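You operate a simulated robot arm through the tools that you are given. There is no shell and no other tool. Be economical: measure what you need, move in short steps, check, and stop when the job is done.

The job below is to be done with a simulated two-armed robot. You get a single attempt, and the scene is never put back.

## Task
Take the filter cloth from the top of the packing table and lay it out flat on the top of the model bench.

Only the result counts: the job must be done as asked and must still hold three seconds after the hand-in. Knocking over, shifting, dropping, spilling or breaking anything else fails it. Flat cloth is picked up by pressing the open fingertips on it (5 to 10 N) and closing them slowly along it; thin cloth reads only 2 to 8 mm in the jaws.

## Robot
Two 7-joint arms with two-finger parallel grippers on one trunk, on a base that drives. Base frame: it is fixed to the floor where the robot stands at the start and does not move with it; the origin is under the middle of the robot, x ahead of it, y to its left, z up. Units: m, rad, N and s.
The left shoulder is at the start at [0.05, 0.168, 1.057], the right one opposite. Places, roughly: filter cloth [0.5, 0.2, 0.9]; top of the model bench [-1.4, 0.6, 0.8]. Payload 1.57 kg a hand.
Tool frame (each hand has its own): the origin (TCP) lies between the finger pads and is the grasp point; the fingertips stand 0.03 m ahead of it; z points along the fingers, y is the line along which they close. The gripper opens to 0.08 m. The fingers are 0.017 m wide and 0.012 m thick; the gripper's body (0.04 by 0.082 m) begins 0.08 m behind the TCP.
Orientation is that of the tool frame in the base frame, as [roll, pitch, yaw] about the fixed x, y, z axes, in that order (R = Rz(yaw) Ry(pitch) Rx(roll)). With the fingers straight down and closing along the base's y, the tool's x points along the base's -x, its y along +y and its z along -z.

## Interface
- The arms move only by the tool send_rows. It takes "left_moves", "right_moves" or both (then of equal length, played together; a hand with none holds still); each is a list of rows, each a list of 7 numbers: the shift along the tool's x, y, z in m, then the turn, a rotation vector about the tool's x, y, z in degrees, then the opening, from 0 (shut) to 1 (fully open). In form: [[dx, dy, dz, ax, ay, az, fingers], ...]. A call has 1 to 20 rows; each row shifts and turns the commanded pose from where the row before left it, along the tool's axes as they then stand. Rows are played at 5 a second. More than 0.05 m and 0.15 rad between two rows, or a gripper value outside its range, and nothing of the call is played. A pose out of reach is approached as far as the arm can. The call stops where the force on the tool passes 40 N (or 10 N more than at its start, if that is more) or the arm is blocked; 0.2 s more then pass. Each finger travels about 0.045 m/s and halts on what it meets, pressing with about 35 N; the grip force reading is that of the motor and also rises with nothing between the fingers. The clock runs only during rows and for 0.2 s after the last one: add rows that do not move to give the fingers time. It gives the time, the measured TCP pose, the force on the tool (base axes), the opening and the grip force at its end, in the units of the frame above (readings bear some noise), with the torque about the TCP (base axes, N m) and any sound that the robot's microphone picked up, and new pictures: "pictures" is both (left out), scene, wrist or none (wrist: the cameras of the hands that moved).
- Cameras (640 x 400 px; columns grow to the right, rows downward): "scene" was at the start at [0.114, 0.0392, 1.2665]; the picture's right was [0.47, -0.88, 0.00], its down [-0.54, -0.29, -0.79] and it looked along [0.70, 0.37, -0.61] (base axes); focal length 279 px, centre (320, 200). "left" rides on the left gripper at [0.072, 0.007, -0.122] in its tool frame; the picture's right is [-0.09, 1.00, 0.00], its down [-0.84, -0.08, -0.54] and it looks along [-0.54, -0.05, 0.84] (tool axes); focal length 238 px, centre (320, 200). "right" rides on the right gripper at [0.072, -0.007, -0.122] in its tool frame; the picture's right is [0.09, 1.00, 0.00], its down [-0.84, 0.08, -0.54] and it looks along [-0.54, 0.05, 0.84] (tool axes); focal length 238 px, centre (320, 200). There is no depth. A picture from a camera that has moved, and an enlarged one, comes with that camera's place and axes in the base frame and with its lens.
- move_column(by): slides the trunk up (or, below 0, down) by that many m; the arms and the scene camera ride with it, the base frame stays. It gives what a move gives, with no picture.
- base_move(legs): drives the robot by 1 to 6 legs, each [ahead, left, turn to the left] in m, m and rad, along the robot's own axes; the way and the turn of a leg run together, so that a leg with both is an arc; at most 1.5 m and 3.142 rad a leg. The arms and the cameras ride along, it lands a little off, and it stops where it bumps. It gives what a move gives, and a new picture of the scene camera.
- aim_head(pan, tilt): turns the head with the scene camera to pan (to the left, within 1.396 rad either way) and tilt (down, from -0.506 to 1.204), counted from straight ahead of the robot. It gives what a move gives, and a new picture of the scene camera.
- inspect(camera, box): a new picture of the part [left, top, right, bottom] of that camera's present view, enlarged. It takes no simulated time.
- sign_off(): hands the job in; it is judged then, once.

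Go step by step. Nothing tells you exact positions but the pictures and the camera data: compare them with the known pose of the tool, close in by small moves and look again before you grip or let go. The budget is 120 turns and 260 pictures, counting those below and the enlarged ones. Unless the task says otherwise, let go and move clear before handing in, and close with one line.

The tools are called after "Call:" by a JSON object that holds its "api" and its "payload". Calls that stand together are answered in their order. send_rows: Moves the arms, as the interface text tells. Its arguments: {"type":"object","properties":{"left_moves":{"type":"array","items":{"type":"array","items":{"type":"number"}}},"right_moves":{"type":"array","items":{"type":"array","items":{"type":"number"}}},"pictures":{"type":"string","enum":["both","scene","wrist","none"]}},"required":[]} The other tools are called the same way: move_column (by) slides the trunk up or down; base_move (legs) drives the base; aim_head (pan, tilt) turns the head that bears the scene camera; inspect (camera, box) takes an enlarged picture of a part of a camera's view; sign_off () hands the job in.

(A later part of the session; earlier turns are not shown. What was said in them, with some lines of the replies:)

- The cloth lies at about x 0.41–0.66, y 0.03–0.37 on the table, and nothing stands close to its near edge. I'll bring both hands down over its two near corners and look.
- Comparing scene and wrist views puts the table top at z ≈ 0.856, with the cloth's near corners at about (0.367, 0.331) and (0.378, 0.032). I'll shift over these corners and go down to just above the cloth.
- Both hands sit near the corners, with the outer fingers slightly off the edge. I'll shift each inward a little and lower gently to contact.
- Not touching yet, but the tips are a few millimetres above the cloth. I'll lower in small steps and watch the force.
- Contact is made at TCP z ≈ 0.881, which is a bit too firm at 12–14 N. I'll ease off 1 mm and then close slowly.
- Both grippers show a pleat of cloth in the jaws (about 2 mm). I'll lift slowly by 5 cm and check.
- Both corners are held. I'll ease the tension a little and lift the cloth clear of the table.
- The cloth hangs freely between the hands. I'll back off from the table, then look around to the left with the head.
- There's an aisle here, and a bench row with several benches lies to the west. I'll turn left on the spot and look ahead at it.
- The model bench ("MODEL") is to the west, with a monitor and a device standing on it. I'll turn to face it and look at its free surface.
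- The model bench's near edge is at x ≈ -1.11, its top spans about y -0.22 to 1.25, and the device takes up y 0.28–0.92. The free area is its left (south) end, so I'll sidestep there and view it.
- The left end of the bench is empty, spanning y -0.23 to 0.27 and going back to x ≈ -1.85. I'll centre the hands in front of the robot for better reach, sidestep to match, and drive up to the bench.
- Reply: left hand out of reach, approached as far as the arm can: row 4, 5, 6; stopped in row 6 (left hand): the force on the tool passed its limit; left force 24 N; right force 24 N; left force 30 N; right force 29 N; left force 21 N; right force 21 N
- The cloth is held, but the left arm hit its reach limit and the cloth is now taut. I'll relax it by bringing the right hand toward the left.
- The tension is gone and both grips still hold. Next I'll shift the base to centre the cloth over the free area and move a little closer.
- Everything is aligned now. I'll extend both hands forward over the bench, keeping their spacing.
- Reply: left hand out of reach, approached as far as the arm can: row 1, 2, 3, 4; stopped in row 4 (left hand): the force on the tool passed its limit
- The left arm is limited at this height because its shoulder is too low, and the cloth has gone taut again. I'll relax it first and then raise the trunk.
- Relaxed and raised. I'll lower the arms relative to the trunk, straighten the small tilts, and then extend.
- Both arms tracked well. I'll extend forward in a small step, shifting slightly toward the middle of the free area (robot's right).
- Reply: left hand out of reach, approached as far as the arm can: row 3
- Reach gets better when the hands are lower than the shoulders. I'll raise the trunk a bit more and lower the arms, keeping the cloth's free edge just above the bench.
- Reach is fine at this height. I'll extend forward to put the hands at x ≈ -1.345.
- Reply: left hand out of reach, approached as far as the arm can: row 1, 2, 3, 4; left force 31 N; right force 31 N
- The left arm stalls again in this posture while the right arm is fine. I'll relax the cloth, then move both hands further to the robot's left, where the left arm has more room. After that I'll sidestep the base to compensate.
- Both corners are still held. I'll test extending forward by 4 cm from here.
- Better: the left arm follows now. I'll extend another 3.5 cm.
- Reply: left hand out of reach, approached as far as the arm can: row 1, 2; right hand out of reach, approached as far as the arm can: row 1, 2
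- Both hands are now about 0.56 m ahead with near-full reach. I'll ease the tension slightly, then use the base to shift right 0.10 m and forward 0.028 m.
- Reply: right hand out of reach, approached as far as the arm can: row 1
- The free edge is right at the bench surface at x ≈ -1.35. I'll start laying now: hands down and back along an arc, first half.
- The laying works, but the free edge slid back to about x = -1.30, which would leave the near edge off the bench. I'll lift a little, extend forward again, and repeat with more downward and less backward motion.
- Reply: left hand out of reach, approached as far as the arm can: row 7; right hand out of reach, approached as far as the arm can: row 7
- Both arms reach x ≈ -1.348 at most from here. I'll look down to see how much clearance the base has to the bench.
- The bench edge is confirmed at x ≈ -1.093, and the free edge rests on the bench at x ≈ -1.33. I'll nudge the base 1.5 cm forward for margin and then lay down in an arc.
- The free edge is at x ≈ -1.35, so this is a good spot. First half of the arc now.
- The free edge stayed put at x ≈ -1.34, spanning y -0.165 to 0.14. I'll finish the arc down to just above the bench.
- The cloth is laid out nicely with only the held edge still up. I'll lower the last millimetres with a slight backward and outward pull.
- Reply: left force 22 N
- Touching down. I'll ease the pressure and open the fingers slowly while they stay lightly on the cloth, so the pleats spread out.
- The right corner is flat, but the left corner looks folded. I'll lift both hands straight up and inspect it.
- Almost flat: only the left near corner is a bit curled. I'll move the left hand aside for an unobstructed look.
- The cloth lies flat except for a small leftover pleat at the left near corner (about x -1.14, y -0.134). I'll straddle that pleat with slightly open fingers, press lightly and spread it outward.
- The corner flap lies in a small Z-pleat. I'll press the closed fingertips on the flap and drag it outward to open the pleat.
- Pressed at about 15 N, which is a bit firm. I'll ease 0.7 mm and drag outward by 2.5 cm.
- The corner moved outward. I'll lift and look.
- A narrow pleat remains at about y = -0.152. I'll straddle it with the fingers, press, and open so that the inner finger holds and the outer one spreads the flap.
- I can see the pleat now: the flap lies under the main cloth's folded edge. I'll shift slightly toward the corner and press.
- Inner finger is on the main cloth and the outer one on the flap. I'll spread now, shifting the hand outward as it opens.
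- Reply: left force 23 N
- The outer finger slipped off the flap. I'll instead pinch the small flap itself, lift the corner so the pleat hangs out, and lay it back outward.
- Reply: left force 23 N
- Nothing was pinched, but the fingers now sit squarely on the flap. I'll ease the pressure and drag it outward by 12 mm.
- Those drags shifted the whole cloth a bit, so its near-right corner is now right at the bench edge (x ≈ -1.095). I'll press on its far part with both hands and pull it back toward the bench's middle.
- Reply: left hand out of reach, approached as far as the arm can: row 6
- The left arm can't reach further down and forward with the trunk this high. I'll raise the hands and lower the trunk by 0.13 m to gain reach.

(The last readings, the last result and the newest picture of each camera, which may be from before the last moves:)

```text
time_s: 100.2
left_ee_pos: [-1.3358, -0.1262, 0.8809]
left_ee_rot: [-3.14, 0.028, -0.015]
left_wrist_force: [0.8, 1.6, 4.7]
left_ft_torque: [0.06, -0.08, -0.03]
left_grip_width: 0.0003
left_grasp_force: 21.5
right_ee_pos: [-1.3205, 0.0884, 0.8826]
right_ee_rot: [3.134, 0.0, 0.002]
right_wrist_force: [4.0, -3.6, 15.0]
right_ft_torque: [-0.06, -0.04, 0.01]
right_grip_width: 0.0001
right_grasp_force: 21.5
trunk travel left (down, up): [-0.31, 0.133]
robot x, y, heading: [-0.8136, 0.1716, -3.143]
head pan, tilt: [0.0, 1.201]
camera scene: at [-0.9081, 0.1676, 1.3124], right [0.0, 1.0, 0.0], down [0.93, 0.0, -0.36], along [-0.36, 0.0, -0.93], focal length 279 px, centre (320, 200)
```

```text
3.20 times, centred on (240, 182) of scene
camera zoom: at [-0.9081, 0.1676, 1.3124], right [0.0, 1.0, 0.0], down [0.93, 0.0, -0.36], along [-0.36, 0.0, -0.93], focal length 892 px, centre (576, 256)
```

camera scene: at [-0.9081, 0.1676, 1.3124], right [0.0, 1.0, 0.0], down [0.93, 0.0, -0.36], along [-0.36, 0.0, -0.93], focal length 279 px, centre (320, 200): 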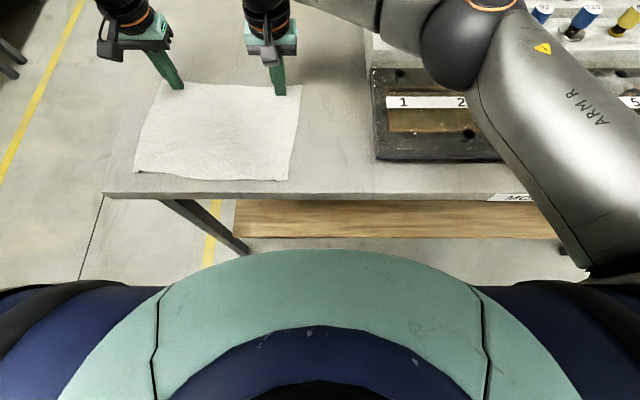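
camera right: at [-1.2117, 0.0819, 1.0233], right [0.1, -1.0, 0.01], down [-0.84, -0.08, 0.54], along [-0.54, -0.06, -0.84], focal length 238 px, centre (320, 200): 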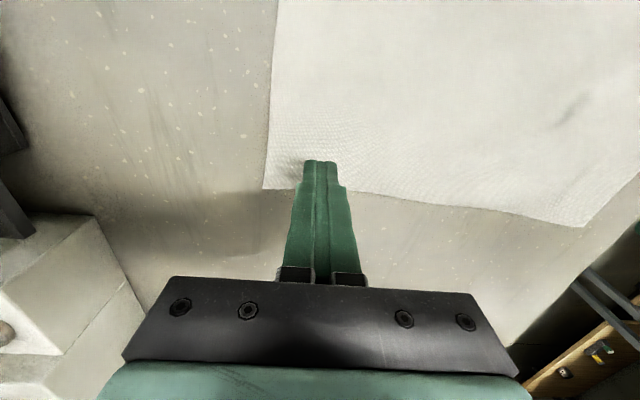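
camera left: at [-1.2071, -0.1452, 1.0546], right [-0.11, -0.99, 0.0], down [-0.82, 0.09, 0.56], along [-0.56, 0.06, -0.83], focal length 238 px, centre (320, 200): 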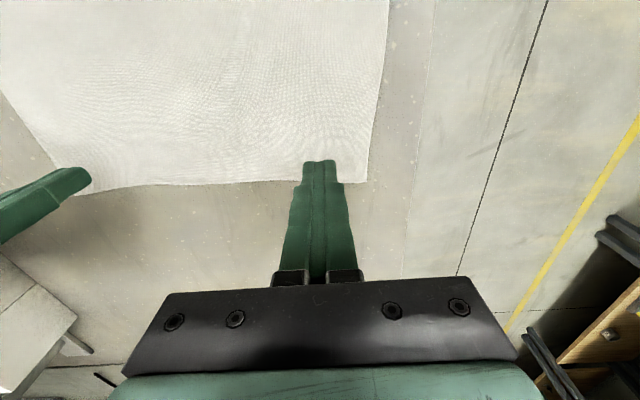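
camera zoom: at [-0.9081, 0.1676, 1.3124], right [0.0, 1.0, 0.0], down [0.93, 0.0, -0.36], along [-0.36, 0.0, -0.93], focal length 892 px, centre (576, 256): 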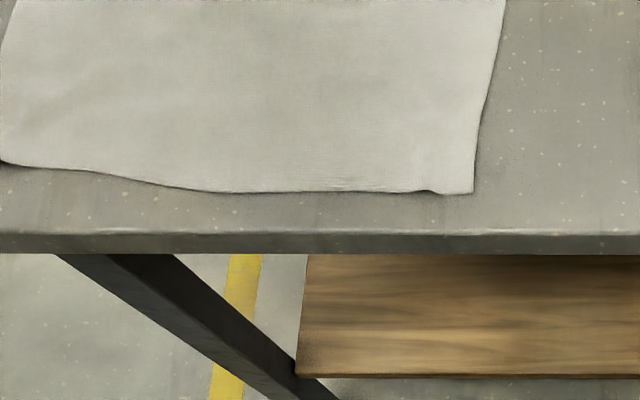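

That pulled the cloth well clear of the bench edge, leaving about 3 cm of margin. I'll lift the hands and look again.

Call:
{"api": "send_rows", "payload": {"left_moves": [[0, 0, -0.02, 0, 0, 0, 0], [0, 0, -0.03, 0, 0, 0, 0], [0.03, 0.04, -0.02, 0, 0, 0, 0], [0.03, 0.03, 0, 0, 0, 0, 0], [0.03, 0.02, 0, 0, 0, 0, 0], [0.03, 0, 0, 0, 0, 0, 0]], "right_moves": [[0, 0, -0.02, 0, 0, 0, 0], [0, 0, -0.04, 0, 0, 0, 0], [0.03, -0.02, -0.03, 0, 0, 0, 0], [0.03, -0.02, -0.02, 0, 0, 0, 0], [0.03, -0.02, 0, 0, 0, 0, 0], [0.03, -0.02, 0, 0, 0, 0, 0]]}}

Call:
{"api": "inspect", "payload": {"camera": "scene", "box": [110, 70, 320, 201]}}

Call:
{"api": "inspect", "payload": {"camera": "left", "box": [80, 60, 320, 210]}}

```text
refused: row 3 steps farther than a row can; nothing moved
```

```text
3.05 times, centred on (215, 136) of scene
camera zoom: at [-0.9081, 0.1676, 1.3124], right [0.0, 1.0, 0.0], down [0.93, 0.0, -0.36], along [-0.36, 0.0, -0.93], focal length 850 px, centre (640, 397)
```

zoom: 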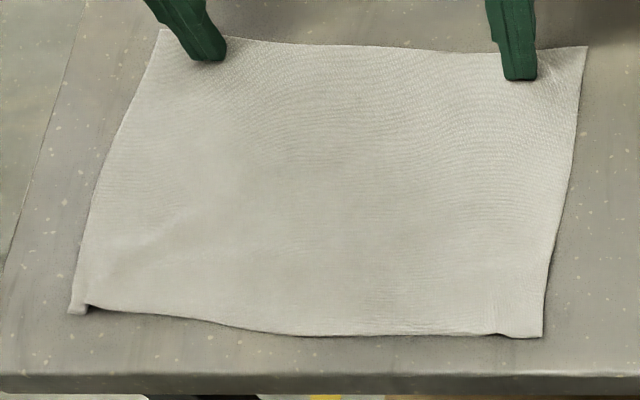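

```text
2.67 times, centred on (200, 135) of left
camera zoom: at [-1.2603, -0.1334, 1.0004], right [-0.11, -0.99, 0.0], down [-0.82, 0.09, 0.57], along [-0.56, 0.06, -0.82], focal length 636 px, centre (640, 373)
```

zoom: 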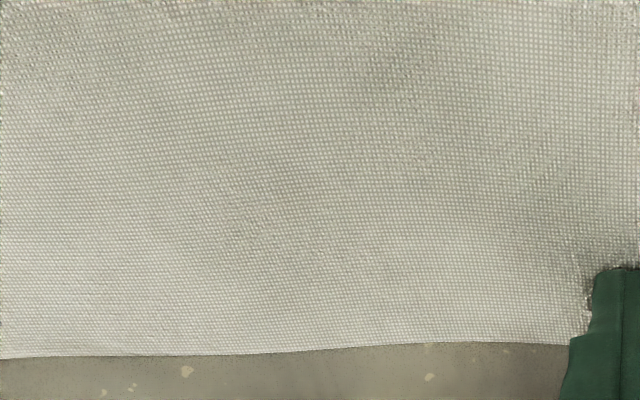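

The cloth now lies flat, with only a tiny (about 1 cm) nick at one corner. I'll lift both hands clear and take a last look.

Call:
{"api": "send_rows", "payload": {"left_moves": [[0, 0, -0.02, 0, 0, 0, 0], [0, 0, -0.03, 0, 0, 0, 0], [0.02, 0.03, -0.02, 0, 0, 0, 0], [0.03, 0.03, 0, 0, 0, 0, 0], [0.03, 0.02, -0.02, 0, 0, 0, 0], [0.03, 0, -0.03, 0, 0, 0, 0]], "right_moves": [[0, 0, -0.02, 0, 0, 0, 0], [0, 0, -0.04, 0, 0, 0, 0], [0.02, -0.02, -0.03, 0, 0, 0, 0], [0.03, -0.02, -0.02, 0, 0, 0, 0], [0.03, -0.02, -0.03, 0, 0, 0, 0], [0.03, -0.02, 0, 0, 0, 0, 0]]}}

Call:
{"api": "inspect", "payload": {"camera": "left", "box": [80, 60, 320, 210]}}

```text
time_s: 101.6
left_ee_pos: [-1.2251, -0.2086, 0.9991]
left_ee_rot: [-3.138, 0.026, -0.015]
left_wrist_force: [0.1, 0.3, 0.5]
left_ft_torque: [0.0, 0.04, 0.0]
left_grip_width: 0.0
left_grasp_force: 21.1
right_ee_pos: [-1.2099, 0.1712, 1.0188]
right_ee_rot: [3.135, -0.002, 0.0]
right_wrist_force: [0.3, 0.4, 0.2]
right_ft_torque: [-0.01, 0.01, 0.02]
right_grip_width: 0.0
right_grasp_force: 21.1
trunk travel left (down, up): [-0.31, 0.133]
robot x, y, heading: [-0.8124, 0.1701, -3.137]
head pan, tilt: [0.0, 1.201]
camera scene: at [-0.9096, 0.1678, 1.3122], right [0.0, 1.0, 0.0], down [0.93, 0.0, -0.36], along [-0.36, 0.0, -0.93], focal length 279 px, centre (320, 200)
camera right: at [-1.1395, 0.1799, 1.1407], right [0.09, -1.0, 0.01], down [-0.84, -0.07, 0.54], along [-0.54, -0.06, -0.84], focal length 238 px, centre (320, 200)
camera left: at [-1.1497, -0.2166, 1.1174], right [-0.11, -0.99, 0.0], down [-0.82, 0.09, 0.56], along [-0.56, 0.06, -0.83], focal length 238 px, centre (320, 200)
```

scene: 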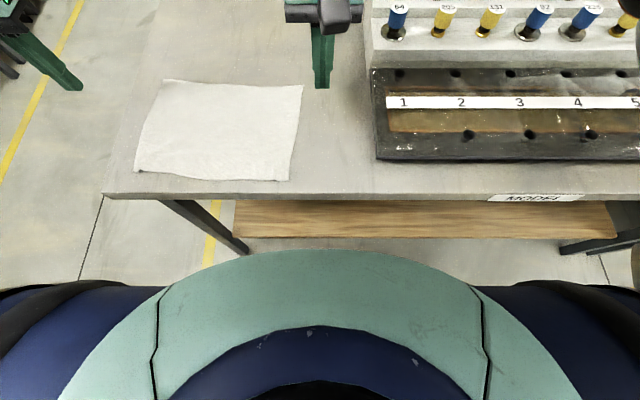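
right: 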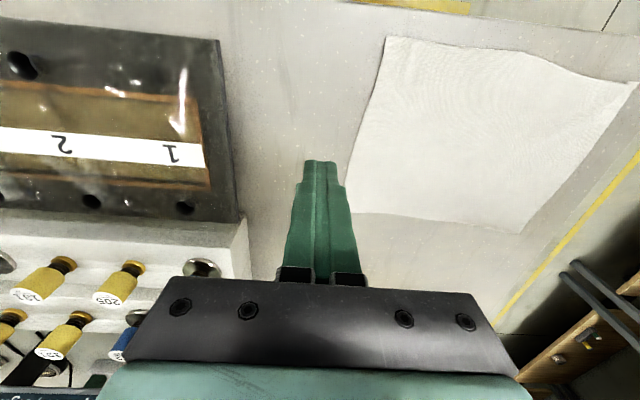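
left: 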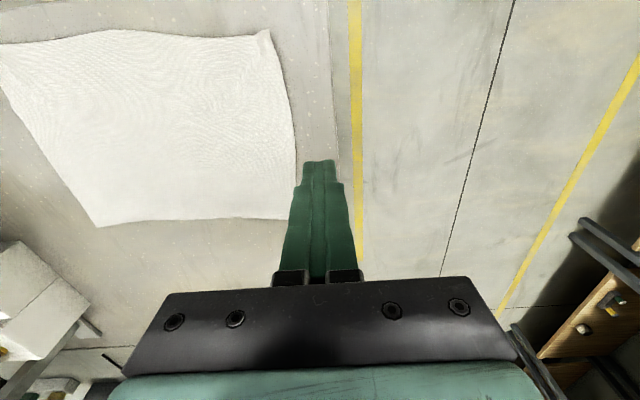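

```text
2.67 times, centred on (200, 135) of left
camera zoom: at [-1.1497, -0.2166, 1.1174], right [-0.11, -0.99, 0.0], down [-0.82, 0.09, 0.56], along [-0.56, 0.06, -0.83], focal length 636 px, centre (640, 373)
```

zoom: 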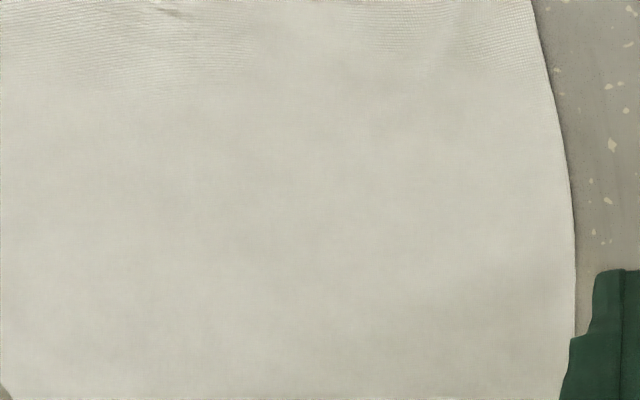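

The cloth lies flat and fully on the model bench, both hands are clear, and nothing else has been disturbed. I'm handing in.

Call:
{"api": "sign_off", "payload": {}}

```text
The job is handed in.
```

The filter cloth is laid out on the left end of the model bench, flat apart from a small tuck of about 1 cm at the near-left corner; it sits about 3 cm in from the front edge, both hands are clear, and I saw nothing else disturbed.
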